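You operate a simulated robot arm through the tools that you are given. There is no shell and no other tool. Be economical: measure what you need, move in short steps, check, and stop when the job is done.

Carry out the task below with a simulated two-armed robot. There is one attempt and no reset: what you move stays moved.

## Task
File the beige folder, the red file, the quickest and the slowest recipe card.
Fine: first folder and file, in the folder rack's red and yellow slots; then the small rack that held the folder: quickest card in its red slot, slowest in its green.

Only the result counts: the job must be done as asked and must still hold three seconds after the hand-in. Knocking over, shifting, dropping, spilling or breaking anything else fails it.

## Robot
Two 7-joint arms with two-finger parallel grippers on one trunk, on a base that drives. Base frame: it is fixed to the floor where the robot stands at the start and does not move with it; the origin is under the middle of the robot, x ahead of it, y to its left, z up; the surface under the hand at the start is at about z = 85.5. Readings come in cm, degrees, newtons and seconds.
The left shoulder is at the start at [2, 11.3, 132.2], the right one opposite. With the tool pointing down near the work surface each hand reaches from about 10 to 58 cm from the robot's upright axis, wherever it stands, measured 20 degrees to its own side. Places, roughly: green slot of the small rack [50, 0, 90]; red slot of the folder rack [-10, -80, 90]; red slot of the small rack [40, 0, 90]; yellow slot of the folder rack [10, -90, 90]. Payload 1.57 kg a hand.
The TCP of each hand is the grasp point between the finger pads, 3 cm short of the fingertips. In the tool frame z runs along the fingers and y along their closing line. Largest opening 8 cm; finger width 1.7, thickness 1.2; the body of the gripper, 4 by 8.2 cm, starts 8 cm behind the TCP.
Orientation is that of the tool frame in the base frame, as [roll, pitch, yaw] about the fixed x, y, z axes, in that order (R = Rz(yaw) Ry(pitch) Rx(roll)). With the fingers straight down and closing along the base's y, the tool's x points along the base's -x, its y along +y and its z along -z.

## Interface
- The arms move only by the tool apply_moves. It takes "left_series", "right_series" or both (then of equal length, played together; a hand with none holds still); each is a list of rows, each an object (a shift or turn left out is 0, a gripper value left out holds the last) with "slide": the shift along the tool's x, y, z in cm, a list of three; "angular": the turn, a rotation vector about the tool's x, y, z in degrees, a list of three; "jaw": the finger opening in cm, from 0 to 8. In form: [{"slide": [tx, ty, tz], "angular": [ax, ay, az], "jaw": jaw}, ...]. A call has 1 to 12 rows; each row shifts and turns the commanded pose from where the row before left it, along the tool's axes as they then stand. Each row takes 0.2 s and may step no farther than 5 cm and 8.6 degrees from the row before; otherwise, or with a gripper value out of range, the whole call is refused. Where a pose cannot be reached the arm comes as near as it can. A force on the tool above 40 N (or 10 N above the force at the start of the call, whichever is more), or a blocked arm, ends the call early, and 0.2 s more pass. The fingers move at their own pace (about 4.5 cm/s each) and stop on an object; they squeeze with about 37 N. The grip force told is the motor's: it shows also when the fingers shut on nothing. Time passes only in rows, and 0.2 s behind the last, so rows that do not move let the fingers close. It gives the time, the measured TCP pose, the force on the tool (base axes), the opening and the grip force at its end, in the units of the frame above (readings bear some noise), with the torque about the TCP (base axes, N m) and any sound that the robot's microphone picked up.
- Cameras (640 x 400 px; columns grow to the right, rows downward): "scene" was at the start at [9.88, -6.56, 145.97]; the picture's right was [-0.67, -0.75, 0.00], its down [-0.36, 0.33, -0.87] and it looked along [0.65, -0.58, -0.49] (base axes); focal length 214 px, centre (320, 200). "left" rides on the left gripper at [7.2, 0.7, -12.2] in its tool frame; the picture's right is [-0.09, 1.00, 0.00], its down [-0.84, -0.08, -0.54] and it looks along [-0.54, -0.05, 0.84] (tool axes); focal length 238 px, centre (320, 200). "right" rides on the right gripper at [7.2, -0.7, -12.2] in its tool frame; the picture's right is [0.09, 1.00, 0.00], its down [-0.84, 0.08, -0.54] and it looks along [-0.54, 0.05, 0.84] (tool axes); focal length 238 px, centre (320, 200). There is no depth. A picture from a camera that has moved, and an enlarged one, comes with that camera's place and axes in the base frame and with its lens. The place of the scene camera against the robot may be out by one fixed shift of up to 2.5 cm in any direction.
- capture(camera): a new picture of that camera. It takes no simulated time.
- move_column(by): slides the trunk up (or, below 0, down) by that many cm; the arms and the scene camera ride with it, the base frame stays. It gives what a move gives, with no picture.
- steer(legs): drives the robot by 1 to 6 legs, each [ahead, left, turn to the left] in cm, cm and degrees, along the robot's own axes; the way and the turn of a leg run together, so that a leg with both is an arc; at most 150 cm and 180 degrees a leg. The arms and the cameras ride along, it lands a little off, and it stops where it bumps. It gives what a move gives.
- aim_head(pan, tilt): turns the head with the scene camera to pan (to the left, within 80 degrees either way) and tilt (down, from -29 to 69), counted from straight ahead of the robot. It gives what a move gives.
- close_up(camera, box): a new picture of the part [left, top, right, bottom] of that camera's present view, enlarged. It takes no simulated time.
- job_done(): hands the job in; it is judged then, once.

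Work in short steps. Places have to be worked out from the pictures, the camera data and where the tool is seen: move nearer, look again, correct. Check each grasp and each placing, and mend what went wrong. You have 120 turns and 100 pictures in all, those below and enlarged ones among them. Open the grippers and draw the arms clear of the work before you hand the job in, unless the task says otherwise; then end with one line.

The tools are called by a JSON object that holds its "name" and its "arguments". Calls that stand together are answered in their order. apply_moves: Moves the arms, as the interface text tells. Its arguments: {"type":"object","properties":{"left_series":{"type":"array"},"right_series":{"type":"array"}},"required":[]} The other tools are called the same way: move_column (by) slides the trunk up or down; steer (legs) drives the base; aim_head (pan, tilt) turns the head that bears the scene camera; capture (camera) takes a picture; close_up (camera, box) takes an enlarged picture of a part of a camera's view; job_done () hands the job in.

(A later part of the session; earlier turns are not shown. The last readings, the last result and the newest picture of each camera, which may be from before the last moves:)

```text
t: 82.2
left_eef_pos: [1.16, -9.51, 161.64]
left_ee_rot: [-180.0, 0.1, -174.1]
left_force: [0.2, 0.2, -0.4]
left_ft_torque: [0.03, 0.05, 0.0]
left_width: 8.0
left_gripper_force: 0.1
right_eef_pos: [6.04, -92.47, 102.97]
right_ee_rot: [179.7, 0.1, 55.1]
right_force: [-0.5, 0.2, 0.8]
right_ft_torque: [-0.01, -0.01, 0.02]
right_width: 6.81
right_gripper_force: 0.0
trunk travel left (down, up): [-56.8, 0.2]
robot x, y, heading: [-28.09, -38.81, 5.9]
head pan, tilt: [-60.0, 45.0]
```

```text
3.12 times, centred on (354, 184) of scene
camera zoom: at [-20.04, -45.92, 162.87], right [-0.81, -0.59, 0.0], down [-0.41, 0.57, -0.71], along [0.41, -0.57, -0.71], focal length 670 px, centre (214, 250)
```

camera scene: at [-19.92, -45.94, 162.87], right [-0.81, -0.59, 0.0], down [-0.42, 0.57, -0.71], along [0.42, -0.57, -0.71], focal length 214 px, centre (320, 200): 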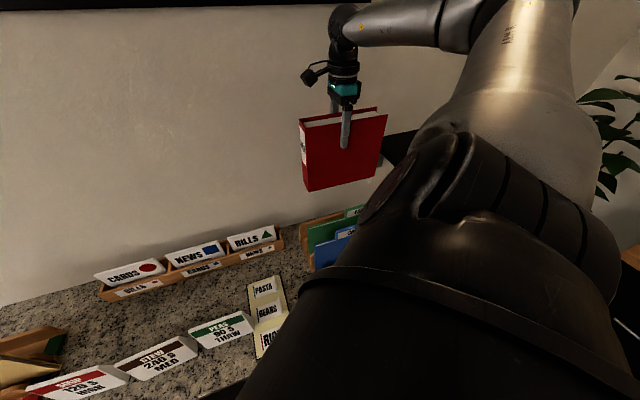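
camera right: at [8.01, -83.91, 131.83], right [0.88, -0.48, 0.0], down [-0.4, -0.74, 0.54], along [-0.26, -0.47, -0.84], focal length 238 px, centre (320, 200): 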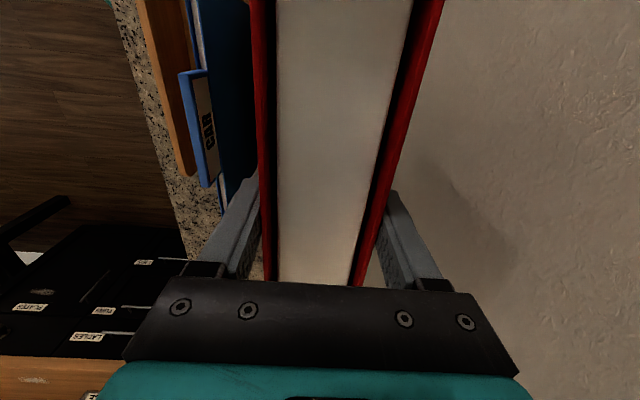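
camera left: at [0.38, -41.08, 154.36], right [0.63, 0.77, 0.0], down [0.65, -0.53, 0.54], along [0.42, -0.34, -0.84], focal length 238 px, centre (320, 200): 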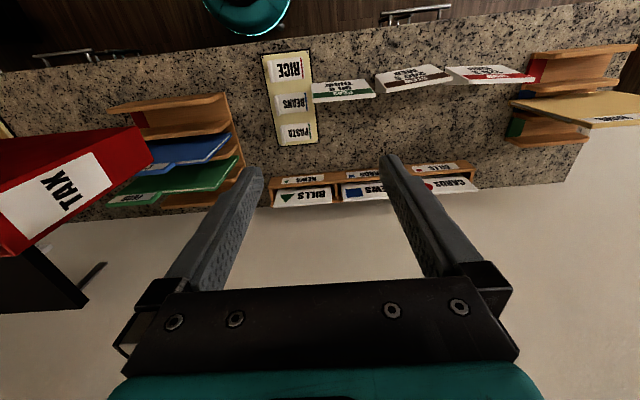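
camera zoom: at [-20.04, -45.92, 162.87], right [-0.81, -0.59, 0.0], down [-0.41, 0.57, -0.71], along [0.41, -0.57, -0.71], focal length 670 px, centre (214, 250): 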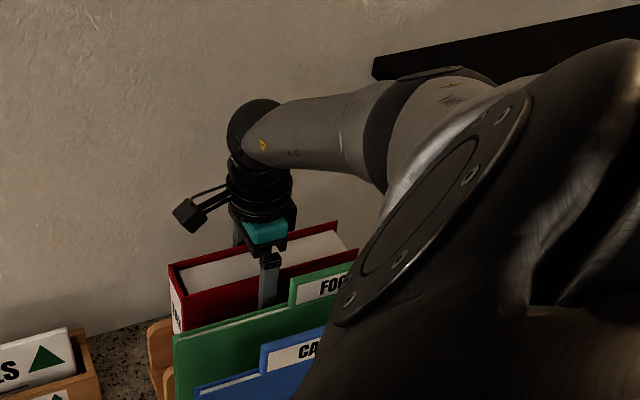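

The file stands upright in the yellow slot. I draw the hand straight up and clear.

{"name": "apply_moves", "arguments": {"right_series": [{"slide": [0, 0, -1]}, {"slide": [0, 0, -2]}, {"slide": [0, 0, -4]}, {"slide": [0, 0, -4]}, {"slide": [0, 0, -4]}, {"slide": [0, 0, -4]}, {"slide": [0, -4, -4]}, {"slide": [0, -4, -2]}, {"slide": [0, -4, 0]}, {"slide": [0, -4, 0]}, {"slide": [0, -4, 0]}]}}

{"name": "close_up", "arguments": {"camera": "scene", "box": [270, 140, 430, 268]}}

```text
refused: row 7 steps farther than a row can; nothing moved
```

```text
3.12 times, centred on (350, 204) of scene
camera zoom: at [-20.04, -45.92, 162.87], right [-0.81, -0.59, 0.0], down [-0.41, 0.57, -0.71], along [0.41, -0.57, -0.71], focal length 670 px, centre (226, 188)
```

zoom: 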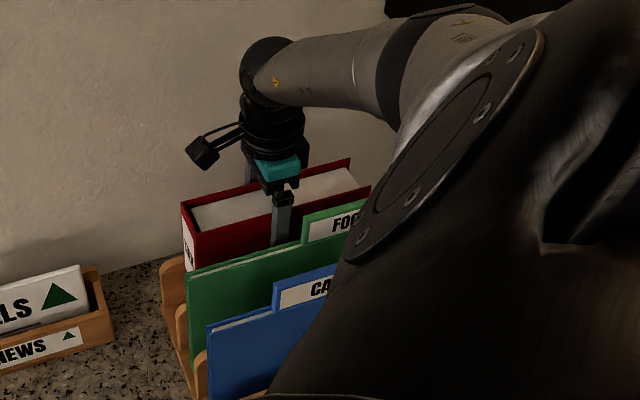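

One row was too long; I send it again with shorter steps.

{"name": "apply_moves", "arguments": {"right_series": [{"slide": [0, 0, -1]}, {"slide": [0, 0, -2]}, {"slide": [0, 0, -4]}, {"slide": [0, 0, -4]}, {"slide": [0, 0, -4]}, {"slide": [0, 0, -4]}, {"slide": [0, 0, -4]}, {"slide": [0, -3, -3]}, {"slide": [0, -4, 0]}, {"slide": [0, -4, 0]}, {"slide": [0, -4, 0]}]}}

{"name": "close_up", "arguments": {"camera": "scene", "box": [270, 140, 430, 268]}}

```text
t: 84.6
left_eef_pos: [0.85, -9.44, 161.48]
left_ee_rot: [-179.8, 0.1, -174.2]
left_force: [0.9, -0.5, 1.0]
left_ft_torque: [-0.02, 0.0, 0.05]
left_width: 8.02
left_gripper_force: 0.0
right_eef_pos: [-6.43, -83.57, 128.83]
right_ee_rot: [179.5, 0.1, 55.2]
right_force: [0.0, -0.2, -1.2]
right_ft_torque: [0.01, -0.01, 0.01]
right_width: 6.8
right_gripper_force: 0.1
trunk travel left (down, up): [-56.8, 0.2]
robot x, y, heading: [-27.96, -38.78, 5.9]
head pan, tilt: [-60.0, 45.0]
```

```text
3.12 times, centred on (350, 204) of scene
camera zoom: at [-20.2, -45.77, 162.89], right [-0.81, -0.59, 0.0], down [-0.41, 0.57, -0.71], along [0.42, -0.57, -0.71], focal length 670 px, centre (226, 188)
```

zoom: 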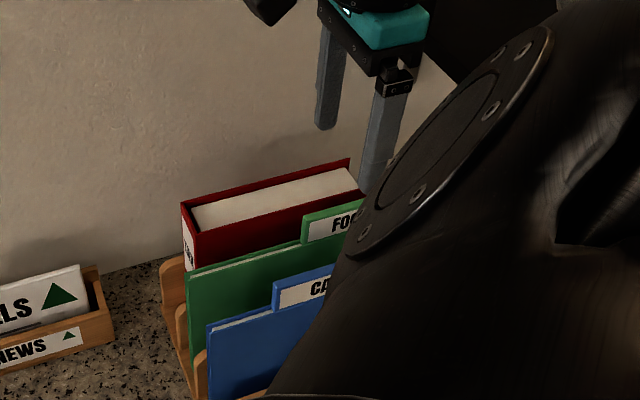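

The file stays neatly in the yellow slot. Now the folder: I turn back square (-34°) and drive left so the small rack comes to the right hand's side.

{"name": "steer", "arguments": {"legs": [[0, 0, -40], [0, 86, 0]]}}

{"name": "aim_head", "arguments": {"pan": -15, "tilt": 55}}

{"name": "capture", "arguments": {"camera": "scene"}}

```text
t: 91.0
left_eef_pos: [62.04, 34.66, 161.57]
left_ee_rot: [-179.9, 0.1, 145.0]
left_force: [-0.5, 0.0, 0.3]
left_ft_torque: [0.0, -0.01, -0.01]
left_width: 8.0
left_gripper_force: 0.0
right_eef_pos: [7.81, -16.77, 128.74]
right_ee_rot: [179.7, 0.2, 14.3]
right_force: [0.4, 0.1, -0.1]
right_ft_torque: [0.0, 0.03, 0.0]
right_width: 6.8
right_gripper_force: 0.1
trunk travel left (down, up): [-56.8, 0.2]
robot x, y, heading: [21.03, 31.44, -35.1]
head pan, tilt: [-60.0, 45.0]
```

```text
t: 92.2
left_eef_pos: [62.07, 34.65, 161.59]
left_ee_rot: [-180.0, 0.0, 145.1]
left_force: [0.3, -0.9, -0.6]
left_ft_torque: [0.01, -0.01, -0.01]
left_width: 7.99
left_gripper_force: 0.1
right_eef_pos: [7.75, -16.65, 128.73]
right_ee_rot: [179.7, 0.1, 14.3]
right_force: [-0.7, 0.6, -0.8]
right_ft_torque: [0.02, -0.01, -0.01]
right_width: 6.82
right_gripper_force: 0.1
trunk travel left (down, up): [-56.8, 0.2]
robot x, y, heading: [21.13, 31.57, -35.0]
head pan, tilt: [-15.0, 55.0]
```

```text
38 pictures are left
camera scene: at [28.37, 24.78, 161.54], right [-0.77, -0.64, 0.0], down [-0.53, 0.63, -0.57], along [0.37, -0.44, -0.82], focal length 214 px, centre (320, 200)
```

scene: 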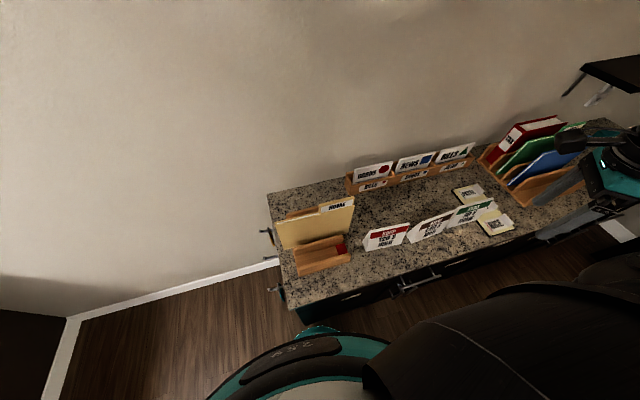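

I zoom on the small rack and the folder to measure the grasp point.

{"name": "close_up", "arguments": {"camera": "scene", "box": [260, 180, 420, 280]}}

{"name": "close_up", "arguments": {"camera": "right", "box": [0, 0, 640, 400]}}

```text
4.00 times, centred on (340, 230) of scene
camera zoom: at [28.37, 24.78, 161.54], right [-0.77, -0.64, 0.0], down [-0.53, 0.63, -0.57], along [0.37, -0.44, -0.82], focal length 858 px, centre (240, 80)
```

zoom: 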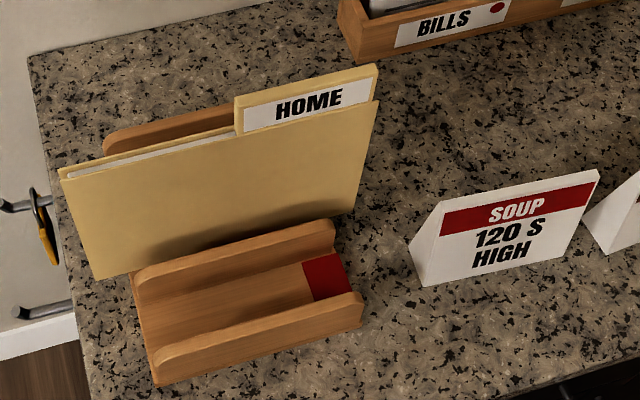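

```text
1.00 times, centred on (320, 200) of right (not enlarged: the box is as wide or as high as the picture)
camera zoom: at [14.61, -14.22, 140.88], right [0.34, -0.94, 0.01], down [-0.79, -0.28, 0.54], along [-0.51, -0.19, -0.84], focal length 238 px, centre (320, 200)
```

zoom: 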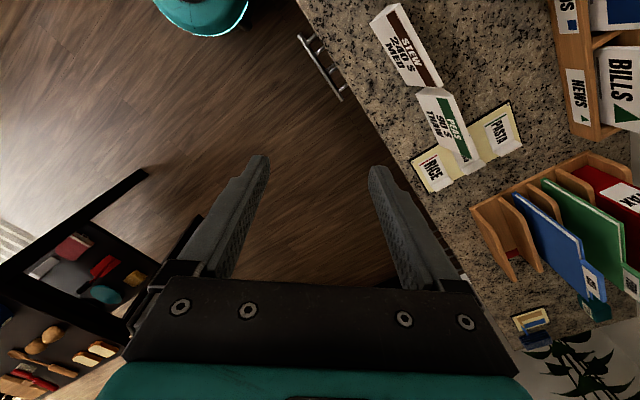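

Folder's top edge is centred near t≈-29, n≈39 (bias-corrected), top z≈108. I open the right hand, bring its yaw back to 56° and move it left over the folder.

{"name": "apply_moves", "arguments": {"right_series": [{"angular": [0, 0, -8.4], "jaw": 8}, {"angular": [0, 0, -8.4]}, {"angular": [0, 0, -8.4]}, {"angular": [0, 0, -8.4]}, {"angular": [0, 0, -8.1]}, {"slide": [4.8, 0, 0]}, {"slide": [4.8, 0, 0]}, {"slide": [4.8, 0, 0]}, {"slide": [4.8, 0, 0]}]}}

{"name": "apply_moves", "arguments": {"right_series": [{"slide": [4, 2, 0]}, {"slide": [4, 3, 0]}, {"slide": [4, 3, 0]}, {"slide": [4, 3, 0]}, {"slide": [3.3, 3, 0]}, {"slide": [0, 4, 0]}, {"slide": [0, 4, 0]}, {}]}}

{"name": "capture", "arguments": {"camera": "right"}}

```text
t: 94.2
left_eef_pos: [62.14, 34.54, 161.61]
left_ee_rot: [180.0, 0.0, 145.0]
left_force: [0.4, -0.7, -0.5]
left_ft_torque: [0.03, 0.01, 0.01]
left_width: 8.0
left_gripper_force: 0.0
right_eef_pos: [20.15, -5.88, 128.11]
right_ee_rot: [-180.0, 0.4, 56.0]
right_force: [0.3, -0.1, -0.5]
right_ft_torque: [0.04, 0.02, 0.01]
right_width: 8.0
right_gripper_force: 0.0
right hand out of reach, approached as far as the arm can: row 8, 9
trunk travel left (down, up): [-56.8, 0.2]
robot x, y, heading: [20.45, 31.53, -35.1]
head pan, tilt: [-15.0, 55.0]
```

```text
t: 96.0
left_eef_pos: [61.91, 34.65, 161.58]
left_ee_rot: [-179.9, 0.1, 145.0]
left_force: [-0.3, 0.4, 0.3]
left_ft_torque: [-0.04, -0.02, 0.02]
left_width: 8.01
left_gripper_force: 0.1
right_eef_pos: [49.05, -2.26, 128.09]
right_ee_rot: [179.8, 0.2, 56.0]
right_force: [-0.1, -0.4, -0.6]
right_ft_torque: [-0.02, -0.03, 0.0]
right_width: 8.01
right_gripper_force: 0.1
trunk travel left (down, up): [-56.8, 0.2]
robot x, y, heading: [20.58, 31.22, -35.0]
head pan, tilt: [-15.0, 55.0]
```

```text
35 pictures are left
camera right: at [52.61, 4.04, 140.2], right [0.88, -0.48, 0.0], down [-0.4, -0.73, 0.55], along [-0.26, -0.48, -0.84], focal length 238 px, centre (320, 200)
```

right: 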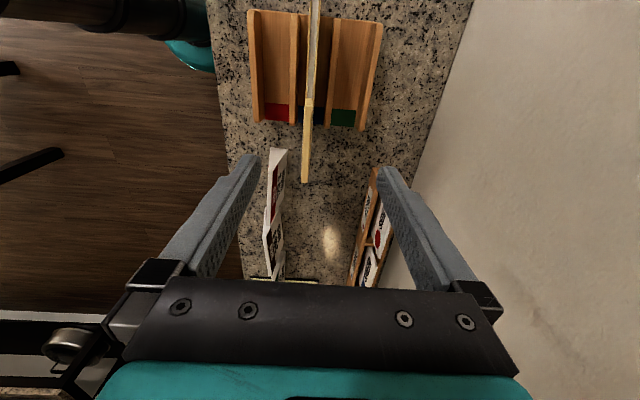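

The wrist view shows the folder edge-on at n≈40.7, parallel to my fingers, with red, blue and green tags in the small rack. I centre on it at t≈-28.5 and descend to z≈110.

{"name": "apply_moves", "arguments": {"right_series": [{"slide": [1.5, -0.6, 0]}, {"slide": [1.5, -0.6, 0]}, {"slide": [0, 0, 4]}, {"slide": [0, 0, 4]}, {"slide": [0, 0, 4]}, {"slide": [0, 0, 3]}, {"slide": [0, 0, 3]}, {}]}}

{"name": "close_up", "arguments": {"camera": "scene", "box": [250, 160, 378, 270]}}

{"name": "capture", "arguments": {"camera": "right"}}

```text
t: 97.8
left_eef_pos: [62.1, 34.69, 161.72]
left_ee_rot: [180.0, 0.1, 145.0]
left_force: [-0.4, -0.1, -0.8]
left_ft_torque: [0.02, 0.0, 0.03]
left_width: 8.02
left_gripper_force: 0.0
right_eef_pos: [49.76, 0.77, 109.95]
right_ee_rot: [179.9, 0.3, 55.9]
right_force: [0.9, -0.2, -0.2]
right_ft_torque: [-0.02, -0.03, 0.03]
right_width: 7.98
right_gripper_force: 0.0
trunk travel left (down, up): [-56.8, 0.2]
robot x, y, heading: [20.84, 31.38, -35.1]
head pan, tilt: [-15.0, 55.0]
```

```text
3.64 times, centred on (314, 215) of scene
camera zoom: at [28.36, 24.78, 161.54], right [-0.77, -0.64, 0.0], down [-0.53, 0.63, -0.57], along [0.37, -0.44, -0.82], focal length 780 px, centre (342, 146)
```

zoom: 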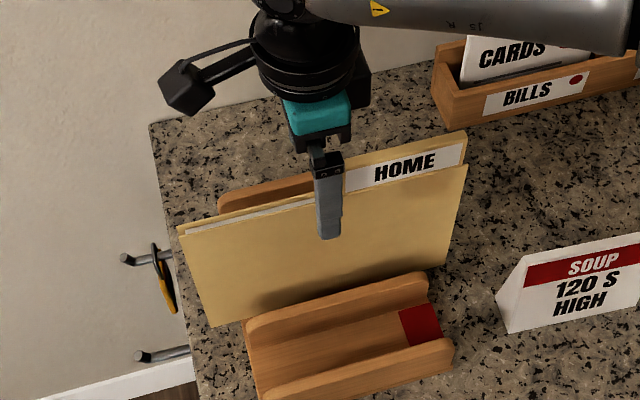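

```text
33 pictures are left
camera right: at [53.27, 7.12, 122.09], right [0.88, -0.48, 0.0], down [-0.4, -0.73, 0.55], along [-0.26, -0.48, -0.84], focal length 238 px, centre (320, 200)
```

right: 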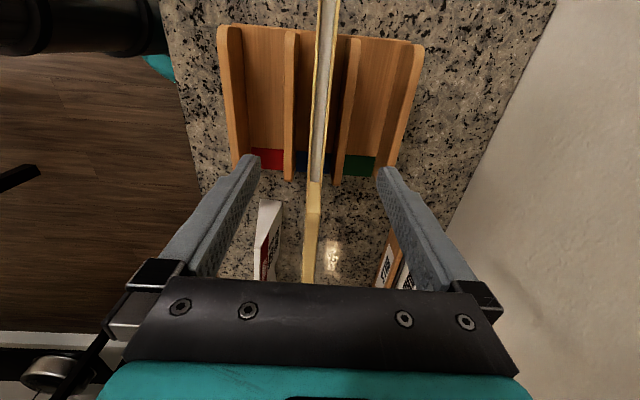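

The fingers straddle the folder at its middle, just left of the tab. I lower 5 cm and close.

{"name": "apply_moves", "arguments": {"right_series": [{"slide": [0, 0, 2.5]}, {"slide": [0, 0, 2.5]}, {"jaw": 0.5}, {"jaw": 0.5}, {"jaw": 0.5}, {"jaw": 0.5}, {"jaw": 0.5}]}}

{"name": "close_up", "arguments": {"camera": "scene", "box": [250, 160, 378, 270]}}

```text
t: 99.4
left_eef_pos: [61.98, 34.58, 161.6]
left_ee_rot: [-180.0, 0.0, 145.0]
left_force: [1.1, -0.7, 0.3]
left_ft_torque: [0.02, -0.02, -0.02]
left_width: 8.03
left_gripper_force: 0.1
right_eef_pos: [49.76, 0.81, 104.9]
right_ee_rot: [179.9, 0.3, 55.9]
right_force: [0.4, 0.1, 0.2]
right_ft_torque: [0.11, 0.01, -0.01]
right_width: 1.18
right_gripper_force: 22.5
trunk travel left (down, up): [-56.8, 0.2]
robot x, y, heading: [20.77, 31.36, -35.0]
head pan, tilt: [-15.0, 55.0]
```

```text
3.64 times, centred on (314, 215) of scene
camera zoom: at [28.37, 24.78, 161.53], right [-0.77, -0.64, 0.0], down [-0.53, 0.63, -0.57], along [0.37, -0.44, -0.82], focal length 780 px, centre (342, 146)
```

zoom: 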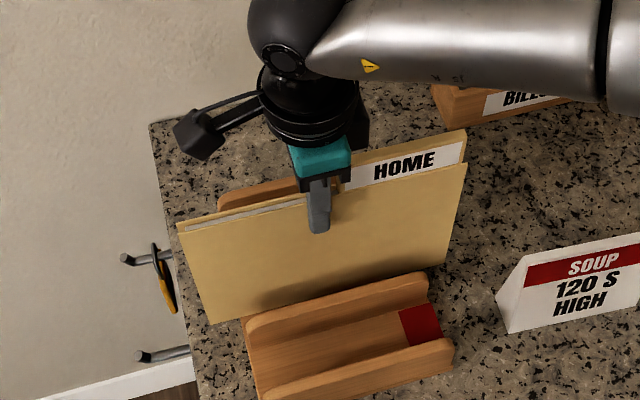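

The folder is gripped (1.2 cm thick). I lift it straight out.

{"name": "apply_moves", "arguments": {"right_series": [{"slide": [0, 0, -1]}, {"slide": [0, 0, -2]}, {"slide": [0, 0, -4]}, {"slide": [0, 0, -4]}, {"slide": [0, 0, -4]}, {"slide": [0, 0, -4]}, {"slide": [0, 0, -4]}, {"slide": [0, 0, -1]}, {}]}}

{"name": "capture", "arguments": {"camera": "scene"}}

```text
t: 101.4
left_eef_pos: [62.03, 34.63, 161.57]
left_ee_rot: [180.0, 0.0, 145.1]
left_force: [-0.4, -0.2, -0.2]
left_ft_torque: [0.01, -0.03, 0.03]
left_width: 7.97
left_gripper_force: 0.0
right_eef_pos: [49.69, 0.85, 129.11]
right_ee_rot: [180.0, 0.2, 56.0]
right_force: [0.1, -0.6, -1.6]
right_ft_torque: [0.02, -0.01, -0.03]
right_width: 1.16
right_gripper_force: 28.8
trunk travel left (down, up): [-56.8, 0.2]
robot x, y, heading: [20.71, 31.47, -35.0]
head pan, tilt: [-15.0, 55.0]
```

```text
31 pictures are left
camera scene: at [28.38, 24.77, 161.53], right [-0.77, -0.64, 0.0], down [-0.53, 0.63, -0.57], along [0.37, -0.44, -0.82], focal length 214 px, centre (320, 200)
```

scene: 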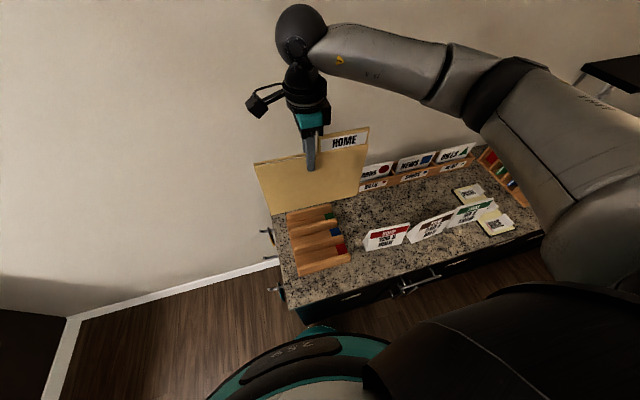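

The folder hangs level and clear. I draw it back to n≈29, then square up by 1° and drive 100 cm right to the folder rack.

{"name": "apply_moves", "arguments": {"right_series": [{"slide": [0, -4, 0]}, {"slide": [0, -4, 0]}, {"slide": [0, -4, 0]}, {}]}}

{"name": "steer", "arguments": {"legs": [[0, 0, 1], [0, -98, 0]]}}

{"name": "aim_head", "arguments": {"pan": -5, "tilt": 50}}

{"name": "capture", "arguments": {"camera": "scene"}}

{"name": "capture", "arguments": {"camera": "right"}}

```text
t: 102.4
left_eef_pos: [62.09, 34.58, 161.59]
left_ee_rot: [180.0, -0.1, 145.0]
left_force: [0.3, 1.1, -0.3]
left_ft_torque: [0.03, 0.03, 0.01]
left_width: 8.0
left_gripper_force: 0.1
right_eef_pos: [39.75, 7.6, 128.96]
right_ee_rot: [179.8, 0.3, 55.8]
right_force: [0.0, -0.2, -1.5]
right_ft_torque: [0.0, 0.01, -0.02]
right_width: 1.15
right_gripper_force: 29.0
trunk travel left (down, up): [-56.8, 0.2]
robot x, y, heading: [20.83, 31.23, -35.0]
head pan, tilt: [-15.0, 55.0]
```

```text
t: 107.8
left_eef_pos: [7.38, -45.28, 161.66]
left_ee_rot: [180.0, 0.1, 145.7]
left_force: [1.0, 0.3, 0.3]
left_ft_torque: [-0.01, -0.03, -0.01]
left_width: 7.99
left_gripper_force: 0.0
right_eef_pos: [-14.51, -72.52, 128.97]
right_ee_rot: [179.8, 0.3, 56.6]
right_force: [-0.6, 0.2, -1.9]
right_ft_torque: [0.01, -0.02, 0.01]
right_width: 1.12
right_gripper_force: 29.1
trunk travel left (down, up): [-56.8, 0.2]
robot x, y, heading: [-33.65, -48.84, -34.5]
head pan, tilt: [-15.0, 55.0]
```

```text
t: 108.5
left_eef_pos: [7.37, -45.29, 161.63]
left_ee_rot: [-179.9, 0.1, 145.6]
left_force: [0.3, 0.1, -0.1]
left_ft_torque: [-0.02, -0.01, 0.0]
left_width: 7.99
left_gripper_force: 0.1
right_eef_pos: [-14.63, -72.53, 129.01]
right_ee_rot: [179.9, 0.4, 56.5]
right_force: [-1.0, -0.2, -1.7]
right_ft_torque: [0.03, -0.03, 0.01]
right_width: 1.18
right_gripper_force: 29.4
trunk travel left (down, up): [-56.8, 0.2]
robot x, y, heading: [-33.76, -48.77, -34.3]
head pan, tilt: [-5.0, 50.0]
```

```text
30 pictures are left
camera scene: at [-24.89, -54.89, 162.18], right [-0.64, -0.77, 0.0], down [-0.59, 0.49, -0.64], along [0.5, -0.41, -0.77], focal length 214 px, centre (320, 200)
```

scene: 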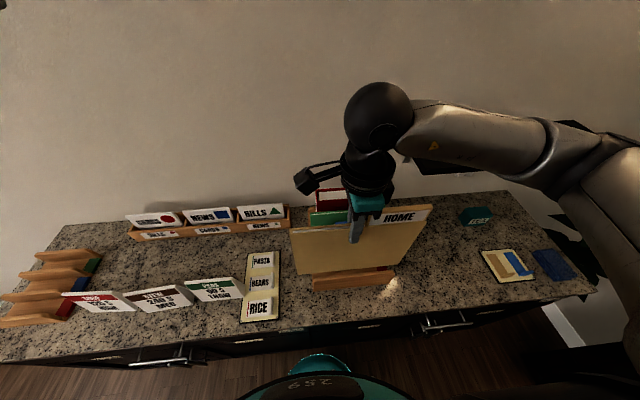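

```text
29 pictures are left
camera right: at [-11.12, -66.14, 141.02], right [0.88, -0.47, 0.0], down [-0.4, -0.74, 0.55], along [-0.26, -0.48, -0.84], focal length 238 px, centre (320, 200)
```

right: 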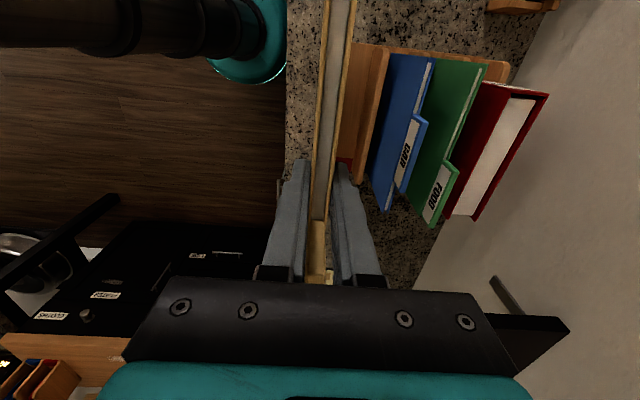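

The folder is over the rack's front at n≈28, t≈68; the second divider measures n≈39, so the red slot's centre is ≈35.8. I move over it and lower to just above the divider tops.

{"name": "apply_moves", "arguments": {"right_series": [{"slide": [-2, 3.7, 0], "angular": [0, 0, 0.5]}, {"slide": [-2, 3.7, 0]}, {}, {"slide": [0, 0, 3]}, {"slide": [0, 0, 3]}, {"slide": [0, 0, 3]}, {"slide": [0, 0, 3]}, {}]}}

{"name": "close_up", "arguments": {"camera": "scene", "box": [270, 180, 440, 300]}}

{"name": "close_up", "arguments": {"camera": "right", "box": [200, 0, 500, 200]}}

```text
t: 110.3
left_eef_pos: [7.46, -45.13, 161.68]
left_ee_rot: [-180.0, 0.0, 145.6]
left_force: [0.3, 0.2, 0.6]
left_ft_torque: [0.01, 0.01, 0.01]
left_width: 7.98
left_gripper_force: 0.1
right_eef_pos: [-10.53, -80.02, 116.95]
right_ee_rot: [179.8, 0.3, 56.1]
right_force: [0.0, 0.2, -1.4]
right_ft_torque: [0.01, -0.02, 0.02]
right_width: 1.17
right_gripper_force: 29.3
trunk travel left (down, up): [-56.8, 0.2]
robot x, y, heading: [-33.83, -48.87, -34.5]
head pan, tilt: [-5.0, 50.0]
```

```text
3.33 times, centred on (355, 240) of scene
camera zoom: at [-24.88, -54.87, 162.19], right [-0.63, -0.77, 0.0], down [-0.59, 0.49, -0.64], along [0.5, -0.41, -0.77], focal length 715 px, centre (203, 67)
```

zoom: 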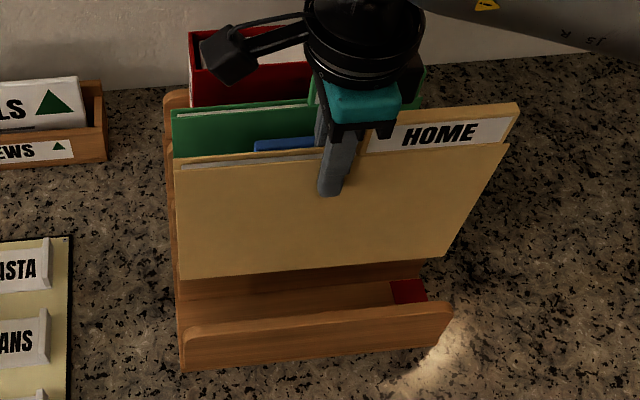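

```text
2.00 times, centred on (350, 100) of right
camera zoom: at [-7.11, -73.61, 129.03], right [0.88, -0.48, 0.0], down [-0.4, -0.73, 0.55], along [-0.26, -0.48, -0.84], focal length 477 px, centre (260, 400)
```

zoom: 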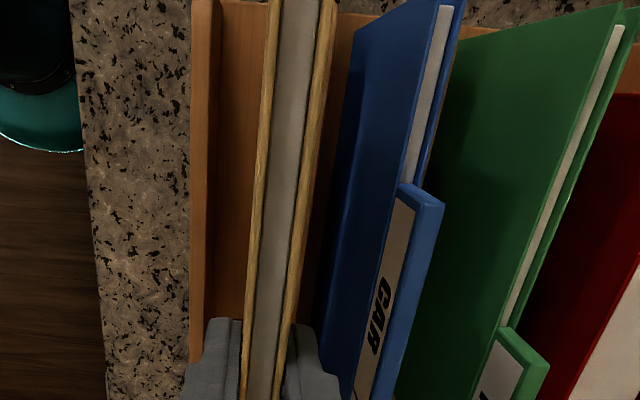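

The folder hangs between the front divider and the second one. I lower it into the red slot with the force watched.

{"name": "apply_moves", "arguments": {"right_series": [{"slide": [0, 0, 2]}, {"slide": [0, 0, 2]}, {"slide": [0, 0, 2]}, {"slide": [0, 0, 2]}, {"slide": [0, 0, 1.5]}, {"slide": [0, 0, 1]}, {}]}}

{"name": "close_up", "arguments": {"camera": "scene", "box": [270, 180, 440, 300]}}

```text
t: 111.9
left_eef_pos: [7.45, -45.29, 161.66]
left_ee_rot: [-180.0, 0.1, 145.5]
left_force: [-0.8, -0.2, -0.5]
left_ft_torque: [-0.02, -0.03, 0.02]
left_width: 7.99
left_gripper_force: 0.1
right_eef_pos: [-10.53, -79.96, 106.54]
right_ee_rot: [179.8, 0.2, 56.1]
right_force: [-0.5, 0.5, -1.2]
right_ft_torque: [0.07, 0.0, 0.02]
right_width: 1.16
right_gripper_force: 29.5
trunk travel left (down, up): [-56.8, 0.2]
robot x, y, heading: [-33.89, -48.83, -34.4]
head pan, tilt: [-5.0, 50.0]
```

```text
3.33 times, centred on (355, 240) of scene
camera zoom: at [-24.88, -54.88, 162.18], right [-0.63, -0.77, 0.0], down [-0.59, 0.49, -0.64], along [0.5, -0.41, -0.77], focal length 715 px, centre (203, 67)
```

zoom: 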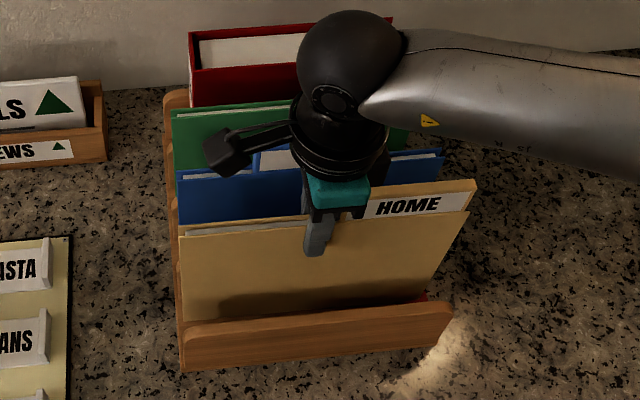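

It's in the slot, almost at the floor. I ease down the last centimetre or two until it touches.

{"name": "apply_moves", "arguments": {"right_series": [{"slide": [0, 0, 0.5]}, {"slide": [0, 0, 0.5]}, {"slide": [0, 0, 0.4]}, {}]}}

```text
t: 112.9
left_eef_pos: [7.42, -45.23, 161.68]
left_ee_rot: [-180.0, 0.0, 145.6]
left_force: [0.5, 1.0, -0.1]
left_ft_torque: [0.01, 0.0, 0.02]
left_width: 8.0
left_gripper_force: 0.2
right_eef_pos: [-10.63, -80.04, 105.2]
right_ee_rot: [179.9, 0.3, 56.1]
right_force: [0.6, 0.4, -2.4]
right_ft_torque: [-0.02, 0.01, 0.0]
right_width: 1.11
right_gripper_force: 29.0
trunk travel left (down, up): [-56.8, 0.2]
robot x, y, heading: [-33.55, -48.81, -34.4]
head pan, tilt: [-5.0, 50.0]
```

{"name": "apply_moves", "arguments": {"right_series": [{"slide": [0, 0, 0.3]}, {"slide": [0, 0, 0.3]}, {}]}}

```text
t: 113.7
left_eef_pos: [7.53, -45.33, 161.58]
left_ee_rot: [180.0, 0.0, 145.6]
left_force: [-0.2, 0.4, -0.2]
left_ft_torque: [0.0, 0.04, 0.01]
left_width: 8.01
left_gripper_force: 0.0
right_eef_pos: [-10.53, -80.1, 104.3]
right_ee_rot: [179.8, 0.3, 56.1]
right_force: [0.1, 0.5, 0.8]
right_ft_torque: [-0.03, -0.18, 0.02]
right_width: 1.18
right_gripper_force: 11.4
trunk travel left (down, up): [-56.8, 0.2]
robot x, y, heading: [-34.23, -49.0, -34.6]
head pan, tilt: [-5.0, 50.0]
```

The load is off (+0.8 N): the folder rests on the floor of the red slot. I open gently to 4 cm and look.

{"name": "apply_moves", "arguments": {"right_series": [{"jaw": 1.8}, {"jaw": 2.6}, {"jaw": 4}, {}]}}

{"name": "close_up", "arguments": {"camera": "scene", "box": [270, 180, 440, 300]}}

```text
t: 114.7
left_eef_pos: [7.34, -45.24, 161.64]
left_ee_rot: [180.0, 0.0, 145.6]
left_force: [-0.2, 0.2, 0.1]
left_ft_torque: [-0.01, -0.01, -0.03]
left_width: 7.98
left_gripper_force: 0.0
right_eef_pos: [-10.64, -80.09, 104.6]
right_ee_rot: [179.8, 0.3, 56.1]
right_force: [0.4, 0.1, -0.8]
right_ft_torque: [0.0, -0.03, 0.0]
right_width: 3.99
right_gripper_force: 0.1
trunk travel left (down, up): [-56.8, 0.2]
robot x, y, heading: [-33.68, -48.99, -34.5]
head pan, tilt: [-5.0, 50.0]
```

```text
3.33 times, centred on (355, 240) of scene
camera zoom: at [-24.87, -54.88, 162.18], right [-0.63, -0.77, 0.0], down [-0.59, 0.49, -0.64], along [0.5, -0.41, -0.77], focal length 715 px, centre (203, 67)
```

zoom: 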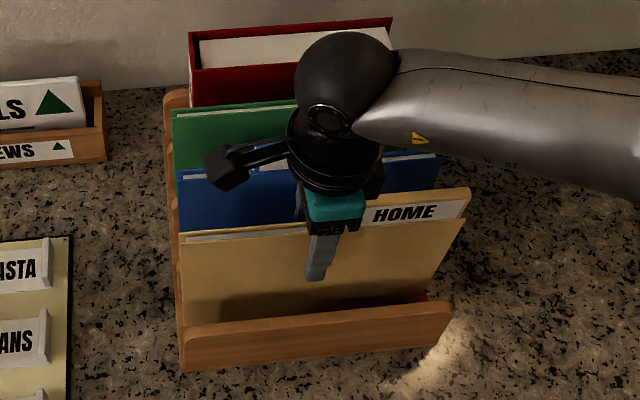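

The folder stands by itself. I raise the hand straight up and clear, then check both.

{"name": "apply_moves", "arguments": {"right_series": [{"slide": [0, 0, -1.5]}, {"slide": [0, 0, -3]}, {"slide": [0, 0, -4]}, {"slide": [0, 0, -4]}, {"slide": [0, 0, -4]}, {"slide": [0, 0, -4]}, {"slide": [-4, 0, -2]}, {"slide": [-4, -2, 0]}, {"slide": [-4, -2, 0]}]}}

{"name": "capture", "arguments": {"camera": "scene"}}

```text
t: 116.7
left_eef_pos: [7.23, -45.35, 161.65]
left_ee_rot: [180.0, 0.0, 145.6]
left_force: [0.1, -1.0, 0.1]
left_ft_torque: [-0.01, -0.05, -0.01]
left_width: 8.02
left_gripper_force: 0.0
right_eef_pos: [-20.87, -87.6, 127.03]
right_ee_rot: [179.8, 0.3, 56.3]
right_force: [0.1, 0.0, -0.2]
right_ft_torque: [-0.02, 0.0, -0.03]
right_width: 4.0
right_gripper_force: 0.0
trunk travel left (down, up): [-56.8, 0.2]
robot x, y, heading: [-33.71, -49.23, -34.5]
head pan, tilt: [-5.0, 50.0]
```

```text
24 pictures are left
camera scene: at [-25.06, -54.9, 162.19], right [-0.63, -0.77, 0.0], down [-0.59, 0.49, -0.64], along [0.5, -0.41, -0.77], focal length 214 px, centre (320, 200)
```

scene: 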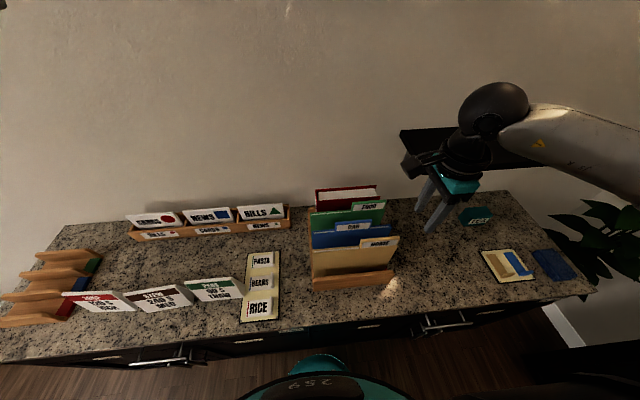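

Folder and file are both in place. Now the cards: I drive left so that PEAS (90 s, t≈27) comes to the right hand's side, lower the trunk, and look from above.

{"name": "steer", "arguments": {"legs": [[0, 50, 0.5]]}}

{"name": "move_column", "arguments": {"by": -15}}

{"name": "apply_moves", "arguments": {"right_series": [{"slide": [3, 0, 0], "jaw": 8}, {"slide": [3, 0, 0]}]}}

{"name": "capture", "arguments": {"camera": "right"}}

{"name": "capture", "arguments": {"camera": "scene"}}

```text
t: 119.7
left_eef_pos: [35.58, -3.06, 161.6]
left_ee_rot: [179.9, 0.0, 146.2]
left_force: [-0.8, 1.6, -0.2]
left_ft_torque: [0.02, -0.02, 0.06]
left_width: 7.98
left_gripper_force: 0.1
right_eef_pos: [7.89, -45.81, 127.15]
right_ee_rot: [179.7, 0.3, 56.7]
right_force: [-0.7, -0.2, 0.4]
right_ft_torque: [0.0, 0.02, -0.02]
right_width: 4.0
right_gripper_force: 0.1
trunk travel left (down, up): [-56.8, 0.2]
robot x, y, heading: [-5.35, -7.21, -34.0]
head pan, tilt: [-5.0, 50.0]
```

```text
t: 121.4
left_eef_pos: [35.64, -2.99, 146.57]
left_ee_rot: [180.0, 0.0, 146.2]
left_force: [0.6, 0.1, -0.1]
left_ft_torque: [-0.03, 0.0, -0.01]
left_width: 8.0
left_gripper_force: 0.0
right_eef_pos: [7.99, -45.74, 112.1]
right_ee_rot: [179.8, 0.3, 56.7]
right_force: [0.8, -0.2, 0.5]
right_ft_torque: [-0.03, -0.01, -0.03]
right_width: 3.98
right_gripper_force: 0.2
trunk travel left (down, up): [-41.8, 15.2]
robot x, y, heading: [-5.37, -7.03, -33.8]
head pan, tilt: [-5.0, 50.0]
```

```text
t: 122.0
left_eef_pos: [35.8, -3.08, 146.63]
left_ee_rot: [-180.0, 0.0, 146.2]
left_force: [-0.8, -0.6, 0.2]
left_ft_torque: [0.02, 0.0, 0.02]
left_width: 7.99
left_gripper_force: 0.1
right_eef_pos: [11.42, -40.61, 111.98]
right_ee_rot: [179.8, 0.4, 56.6]
right_force: [0.0, 0.4, -0.3]
right_ft_torque: [0.03, 0.01, -0.02]
right_width: 7.97
right_gripper_force: 0.1
trunk travel left (down, up): [-41.8, 15.2]
robot x, y, heading: [-5.44, -7.07, -33.8]
head pan, tilt: [-5.0, 50.0]
```

```text
23 pictures are left
camera right: at [14.85, -34.29, 124.11], right [0.88, -0.47, 0.0], down [-0.39, -0.74, 0.55], along [-0.26, -0.48, -0.84], focal length 238 px, centre (320, 200)
```

right: 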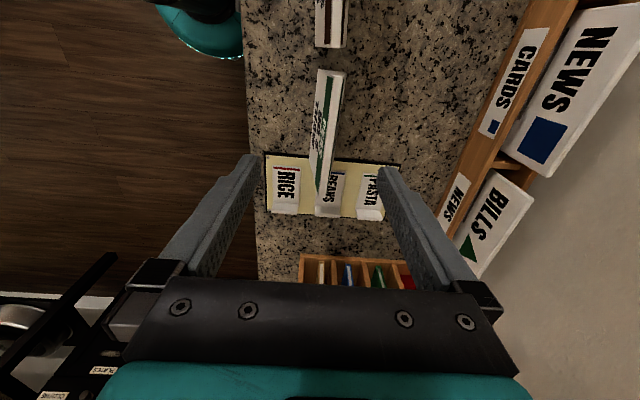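

```text
22 pictures are left
camera scene: at [3.47, -13.01, 147.18], right [-0.63, -0.78, 0.0], down [-0.6, 0.48, -0.64], along [0.5, -0.4, -0.77], focal length 214 px, centre (320, 200)
```

scene: 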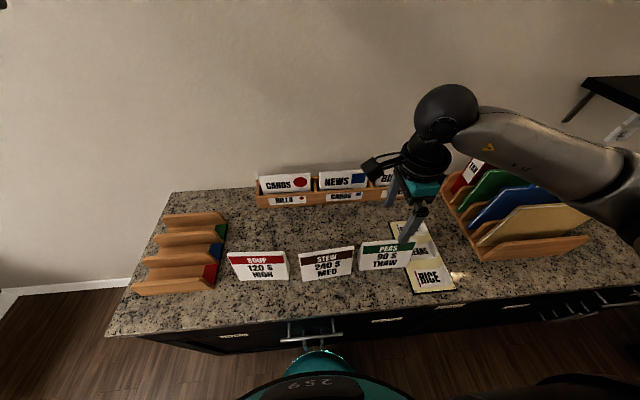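

I zoom the wrist view on PEAS to judge its cross-section and yaw.

{"name": "close_up", "arguments": {"camera": "right", "box": [240, 20, 400, 230]}}

{"name": "close_up", "arguments": {"camera": "scene", "box": [220, 225, 430, 300]}}

```text
1.90 times, centred on (320, 125) of right
camera zoom: at [14.85, -34.29, 124.11], right [0.88, -0.47, 0.0], down [-0.39, -0.74, 0.55], along [-0.26, -0.48, -0.84], focal length 454 px, centre (320, 343)
```

zoom: 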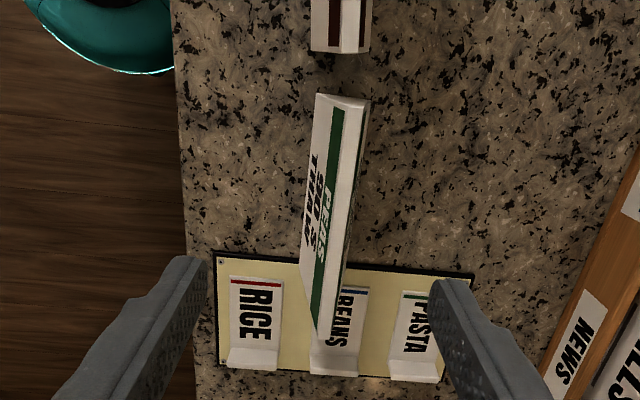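

```text
3.05 times, centred on (325, 262) of scene
camera zoom: at [3.47, -13.01, 147.18], right [-0.63, -0.78, 0.0], down [-0.6, 0.48, -0.64], along [0.5, -0.4, -0.77], focal length 654 px, centre (305, 10)
```

zoom: 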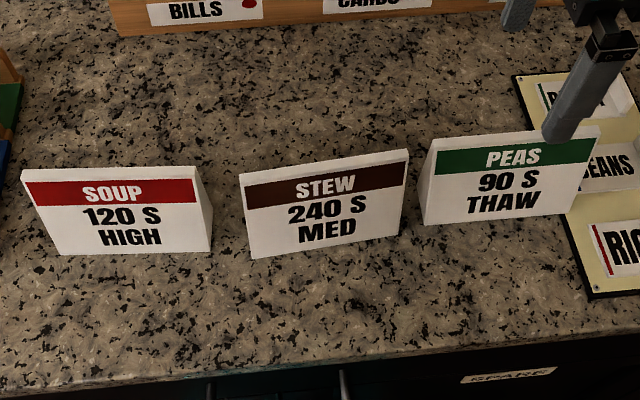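

PEAS is a wedge card about 15 cm wide, its ridge at n≈33.5, t≈30, top z≈95.5, parallel to the counter. I centre on it and lower to z≈97, then check.

{"name": "apply_moves", "arguments": {"right_series": [{"slide": [-2.6, 1.2, 0], "angular": [0, 0, 0.6]}, {"slide": [0, 0, 4]}, {"slide": [0, 0, 4]}, {"slide": [0, 0, 4]}, {"slide": [0, 0, 3]}, {}]}}

{"name": "close_up", "arguments": {"camera": "right", "box": [180, 0, 460, 300]}}

{"name": "close_up", "arguments": {"camera": "scene", "box": [330, 180, 470, 300]}}

```text
t: 123.4
left_eef_pos: [35.59, -3.01, 146.67]
left_ee_rot: [179.9, 0.0, 146.2]
left_force: [-0.3, 0.2, 0.7]
left_ft_torque: [0.04, 0.01, 0.02]
left_width: 7.97
left_gripper_force: 0.1
right_eef_pos: [10.77, -43.69, 97.02]
right_ee_rot: [179.9, 0.4, 56.1]
right_force: [0.0, -0.8, 0.3]
right_ft_torque: [0.01, 0.04, -0.04]
right_width: 8.0
right_gripper_force: 0.1
trunk travel left (down, up): [-41.8, 15.2]
robot x, y, heading: [-5.75, -7.1, -33.8]
head pan, tilt: [-5.0, 50.0]
```

```text
1.33 times, centred on (320, 150) of right
camera zoom: at [14.32, -37.36, 109.09], right [0.88, -0.48, 0.0], down [-0.4, -0.73, 0.55], along [-0.26, -0.48, -0.84], focal length 318 px, centre (320, 267)
```

zoom: 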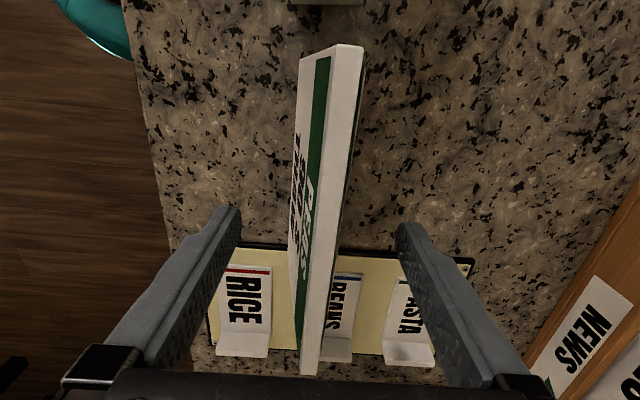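

```text
3.33 times, centred on (400, 240) of scene
camera zoom: at [3.42, -13.03, 147.19], right [-0.63, -0.78, 0.0], down [-0.6, 0.48, -0.64], along [0.5, -0.4, -0.77], focal length 715 px, centre (53, 67)
```

zoom: 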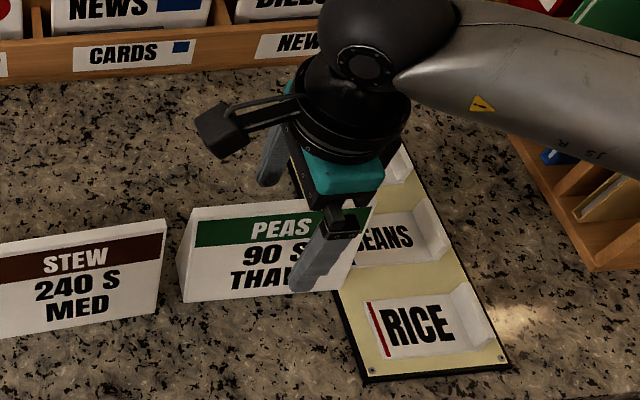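

The card is parallel and between the fingers. I shift 1 cm left towards its middle, lower to z≈94 and close on the upper part.

{"name": "apply_moves", "arguments": {"right_series": [{"slide": [1, 0.2, 1]}, {"slide": [0, 0, 2.2]}, {"jaw": 0.5}, {"jaw": 0.5}, {"jaw": 0.5}, {"jaw": 0.5}, {"jaw": 0.5}]}}

```text
t: 125.0
left_eef_pos: [35.6, -2.98, 146.6]
left_ee_rot: [180.0, -0.1, 146.3]
left_force: [0.3, 0.7, 0.7]
left_ft_torque: [-0.02, -0.01, 0.0]
left_width: 7.99
left_gripper_force: 0.0
right_eef_pos: [11.61, -43.04, 93.85]
right_ee_rot: [179.9, 0.3, 56.1]
right_force: [0.9, -0.2, 0.2]
right_ft_torque: [-0.04, 0.0, -0.01]
right_width: 2.65
right_gripper_force: 31.0
trunk travel left (down, up): [-41.8, 15.2]
robot x, y, heading: [-5.77, -7.24, -33.8]
head pan, tilt: [-5.0, 50.0]
```

The fingers hold it at 2.65 cm. I lift slowly and look.

{"name": "apply_moves", "arguments": {"right_series": [{}, {"slide": [0, 0, -1]}, {"slide": [0, 0, -2]}, {"slide": [0, 0, -3]}, {"slide": [0, 0, -4]}, {"slide": [0, 0, -4]}, {"slide": [0, 0, -4]}, {}]}}

{"name": "capture", "arguments": {"camera": "scene"}}

```text
t: 126.8
left_eef_pos: [35.6, -3.06, 146.53]
left_ee_rot: [-180.0, -0.1, 146.2]
left_force: [1.0, -0.3, 0.0]
left_ft_torque: [-0.01, 0.03, -0.02]
left_width: 8.0
left_gripper_force: 0.1
right_eef_pos: [11.57, -42.94, 111.99]
right_ee_rot: [179.8, 0.2, 56.1]
right_force: [0.7, 0.1, -0.7]
right_ft_torque: [-0.03, -0.04, -0.01]
right_width: 2.63
right_gripper_force: 37.3
trunk travel left (down, up): [-41.8, 15.2]
robot x, y, heading: [-5.44, -7.09, -33.7]
head pan, tilt: [-5.0, 50.0]
```

```text
17 pictures are left
camera scene: at [3.42, -13.06, 147.18], right [-0.63, -0.78, 0.0], down [-0.6, 0.48, -0.64], along [0.5, -0.4, -0.77], focal length 214 px, centre (320, 200)
```

scene: 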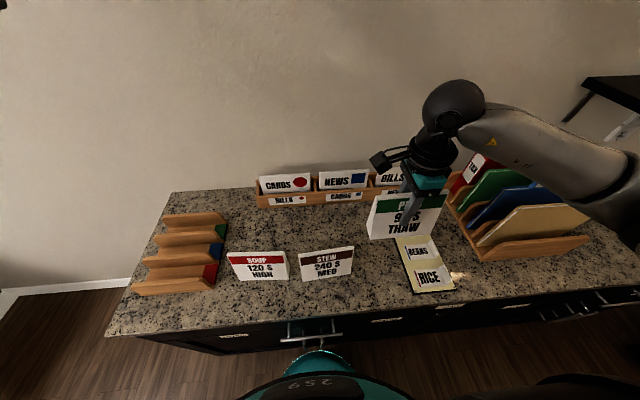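

PEAS hangs level. I drive 58 cm left to bring it over the small rack's red slot.

{"name": "steer", "arguments": {"legs": [[0, 58, 0]]}}

{"name": "aim_head", "arguments": {"pan": -15, "tilt": 55}}

{"name": "capture", "arguments": {"camera": "right"}}

{"name": "close_up", "arguments": {"camera": "scene", "box": [220, 140, 460, 300]}}

```text
t: 130.1
left_eef_pos: [67.69, 44.63, 146.47]
left_ee_rot: [-180.0, -0.1, 146.0]
left_force: [-0.9, 0.6, -0.4]
left_ft_torque: [-0.02, 0.02, 0.02]
left_width: 8.0
left_gripper_force: 0.0
right_eef_pos: [43.6, 5.0, 111.83]
right_ee_rot: [179.8, 0.3, 56.0]
right_force: [-0.9, 0.0, 0.2]
right_ft_torque: [-0.02, -0.01, 0.01]
right_width: 2.64
right_gripper_force: 36.4
trunk travel left (down, up): [-41.8, 15.2]
robot x, y, heading: [26.68, 40.67, -33.9]
head pan, tilt: [-5.0, 50.0]
```

```text
t: 130.8
left_eef_pos: [67.77, 44.62, 146.68]
left_ee_rot: [-180.0, 0.0, 146.1]
left_force: [-0.6, 0.2, 0.4]
left_ft_torque: [-0.02, 0.0, 0.01]
left_width: 7.99
left_gripper_force: 0.0
right_eef_pos: [43.63, 4.99, 111.89]
right_ee_rot: [179.8, 0.3, 55.8]
right_force: [0.5, 0.3, 0.0]
right_ft_torque: [0.01, -0.01, 0.0]
right_width: 2.64
right_gripper_force: 36.7
trunk travel left (down, up): [-41.8, 15.2]
robot x, y, heading: [26.65, 40.8, -34.0]
head pan, tilt: [-15.0, 55.0]
```

```text
16 pictures are left
camera right: at [47.09, 11.22, 123.98], right [0.88, -0.48, 0.0], down [-0.4, -0.73, 0.55], along [-0.26, -0.48, -0.84], focal length 238 px, centre (320, 200)
```

right: 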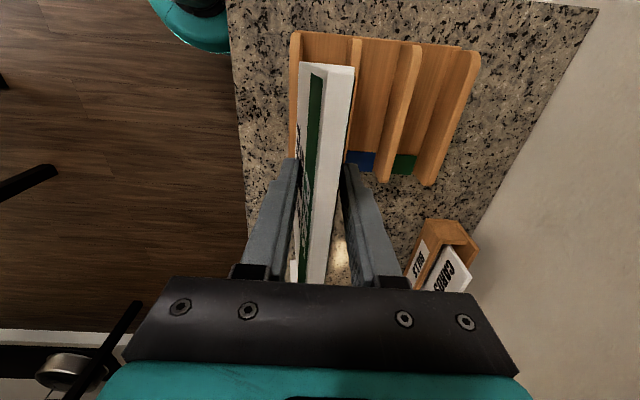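

```text
2.50 times, centred on (340, 220) of scene
camera zoom: at [34.25, 34.17, 146.54], right [-0.75, -0.66, 0.0], down [-0.54, 0.62, -0.57], along [0.38, -0.43, -0.82], focal length 536 px, centre (270, 150)
```

zoom: 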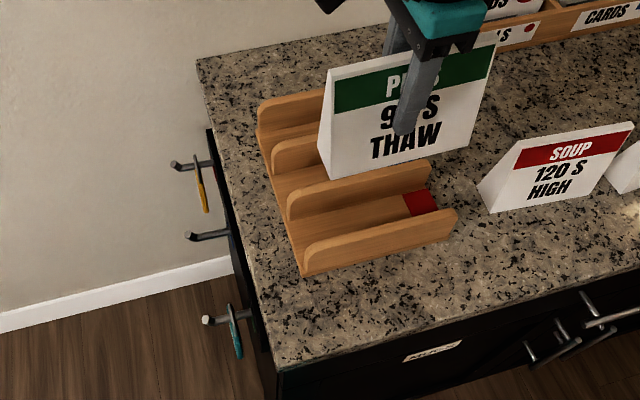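

The wrist view puts the card over the red slot (centre n≈33.45, hand at 33.4). I shift 0.8 cm right and lower to just above the floor.

{"name": "apply_moves", "arguments": {"right_series": [{"slide": [-0.8, 0, 2]}, {"slide": [0, 0, 4]}, {"slide": [0, 0, 3]}, {"slide": [0, 0, 2]}, {"slide": [0, 0, 1.5]}, {"slide": [0, 0, 1.5]}, {"slide": [0, 0, 1]}, {"slide": [0, 0, 0.7]}, {}]}}

{"name": "close_up", "arguments": {"camera": "scene", "box": [240, 160, 420, 280]}}

```text
t: 132.8
left_eef_pos: [67.75, 44.7, 146.67]
left_ee_rot: [179.9, 0.0, 146.0]
left_force: [-0.3, 0.6, 0.4]
left_ft_torque: [0.0, 0.02, 0.02]
left_width: 7.99
left_gripper_force: 0.1
right_eef_pos: [43.11, 4.21, 96.16]
right_ee_rot: [180.0, 0.4, 56.0]
right_force: [0.4, -0.2, -0.6]
right_ft_torque: [-0.01, -0.01, -0.02]
right_width: 2.64
right_gripper_force: 37.0
trunk travel left (down, up): [-41.8, 15.2]
robot x, y, heading: [26.51, 40.67, -33.9]
head pan, tilt: [-15.0, 55.0]
```

```text
3.33 times, centred on (330, 220) of scene
camera zoom: at [34.25, 34.18, 146.53], right [-0.75, -0.66, 0.0], down [-0.54, 0.62, -0.57], along [0.38, -0.43, -0.82], focal length 715 px, centre (287, 133)
```

zoom: 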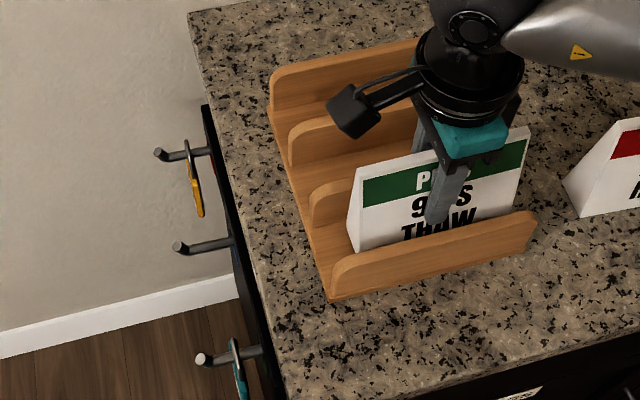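

It's inside the red slot. I ease down to the floor.

{"name": "apply_moves", "arguments": {"right_series": [{"slide": [0, 0, 0.5]}, {"slide": [0, 0, 0.4]}, {"slide": [0, 0, 0.4]}, {}]}}

```text
t: 133.8
left_eef_pos: [67.55, 44.72, 146.65]
left_ee_rot: [-180.0, 0.0, 146.0]
left_force: [0.6, 0.5, 0.4]
left_ft_torque: [0.03, 0.01, 0.02]
left_width: 8.0
left_gripper_force: 0.1
right_eef_pos: [43.15, 4.12, 95.12]
right_ee_rot: [179.6, 0.2, 56.0]
right_force: [-2.7, -1.5, 15.8]
right_ft_torque: [0.62, -0.23, 0.11]
right_width: 2.64
right_gripper_force: 36.8
trunk travel left (down, up): [-41.8, 15.2]
robot x, y, heading: [26.77, 40.55, -34.1]
head pan, tilt: [-15.0, 55.0]
```

The card is on the slot floor (≈16 N). I open to 4 cm and withdraw upward.

{"name": "apply_moves", "arguments": {"right_series": [{"jaw": 3.2}, {"jaw": 4}, {"jaw": 4}, {"slide": [0, 0, -1.5]}, {"slide": [0, 0, -3]}, {"slide": [0, 0, -4]}, {"slide": [0, 0, -4]}, {"slide": [0, 0, -4]}, {"jaw": 8}]}}

{"name": "close_up", "arguments": {"camera": "scene", "box": [240, 160, 480, 280]}}

```text
t: 135.8
left_eef_pos: [67.65, 44.59, 146.67]
left_ee_rot: [-180.0, 0.0, 146.1]
left_force: [-0.4, -0.6, 0.1]
left_ft_torque: [0.02, -0.01, 0.0]
left_width: 7.99
left_gripper_force: 0.0
right_eef_pos: [43.09, 3.93, 111.5]
right_ee_rot: [180.0, 0.4, 55.8]
right_force: [0.3, -0.6, 0.1]
right_ft_torque: [0.03, -0.04, 0.0]
right_width: 7.41
right_gripper_force: 0.1
trunk travel left (down, up): [-41.8, 15.2]
robot x, y, heading: [26.66, 40.51, -34.0]
head pan, tilt: [-15.0, 55.0]
```

```text
2.67 times, centred on (360, 220) of scene
camera zoom: at [34.24, 34.17, 146.53], right [-0.75, -0.66, 0.0], down [-0.54, 0.62, -0.57], along [0.38, -0.43, -0.82], focal length 572 px, centre (213, 147)
```

zoom: 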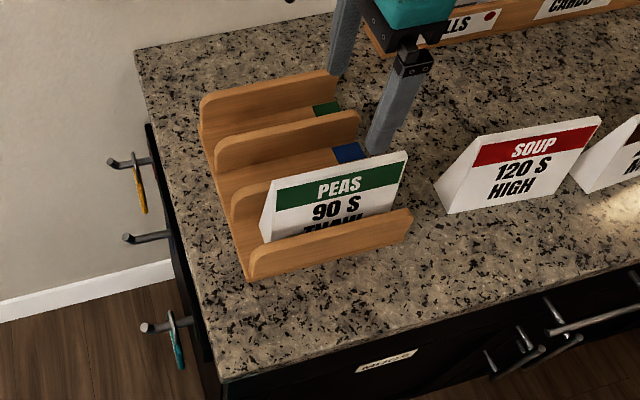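

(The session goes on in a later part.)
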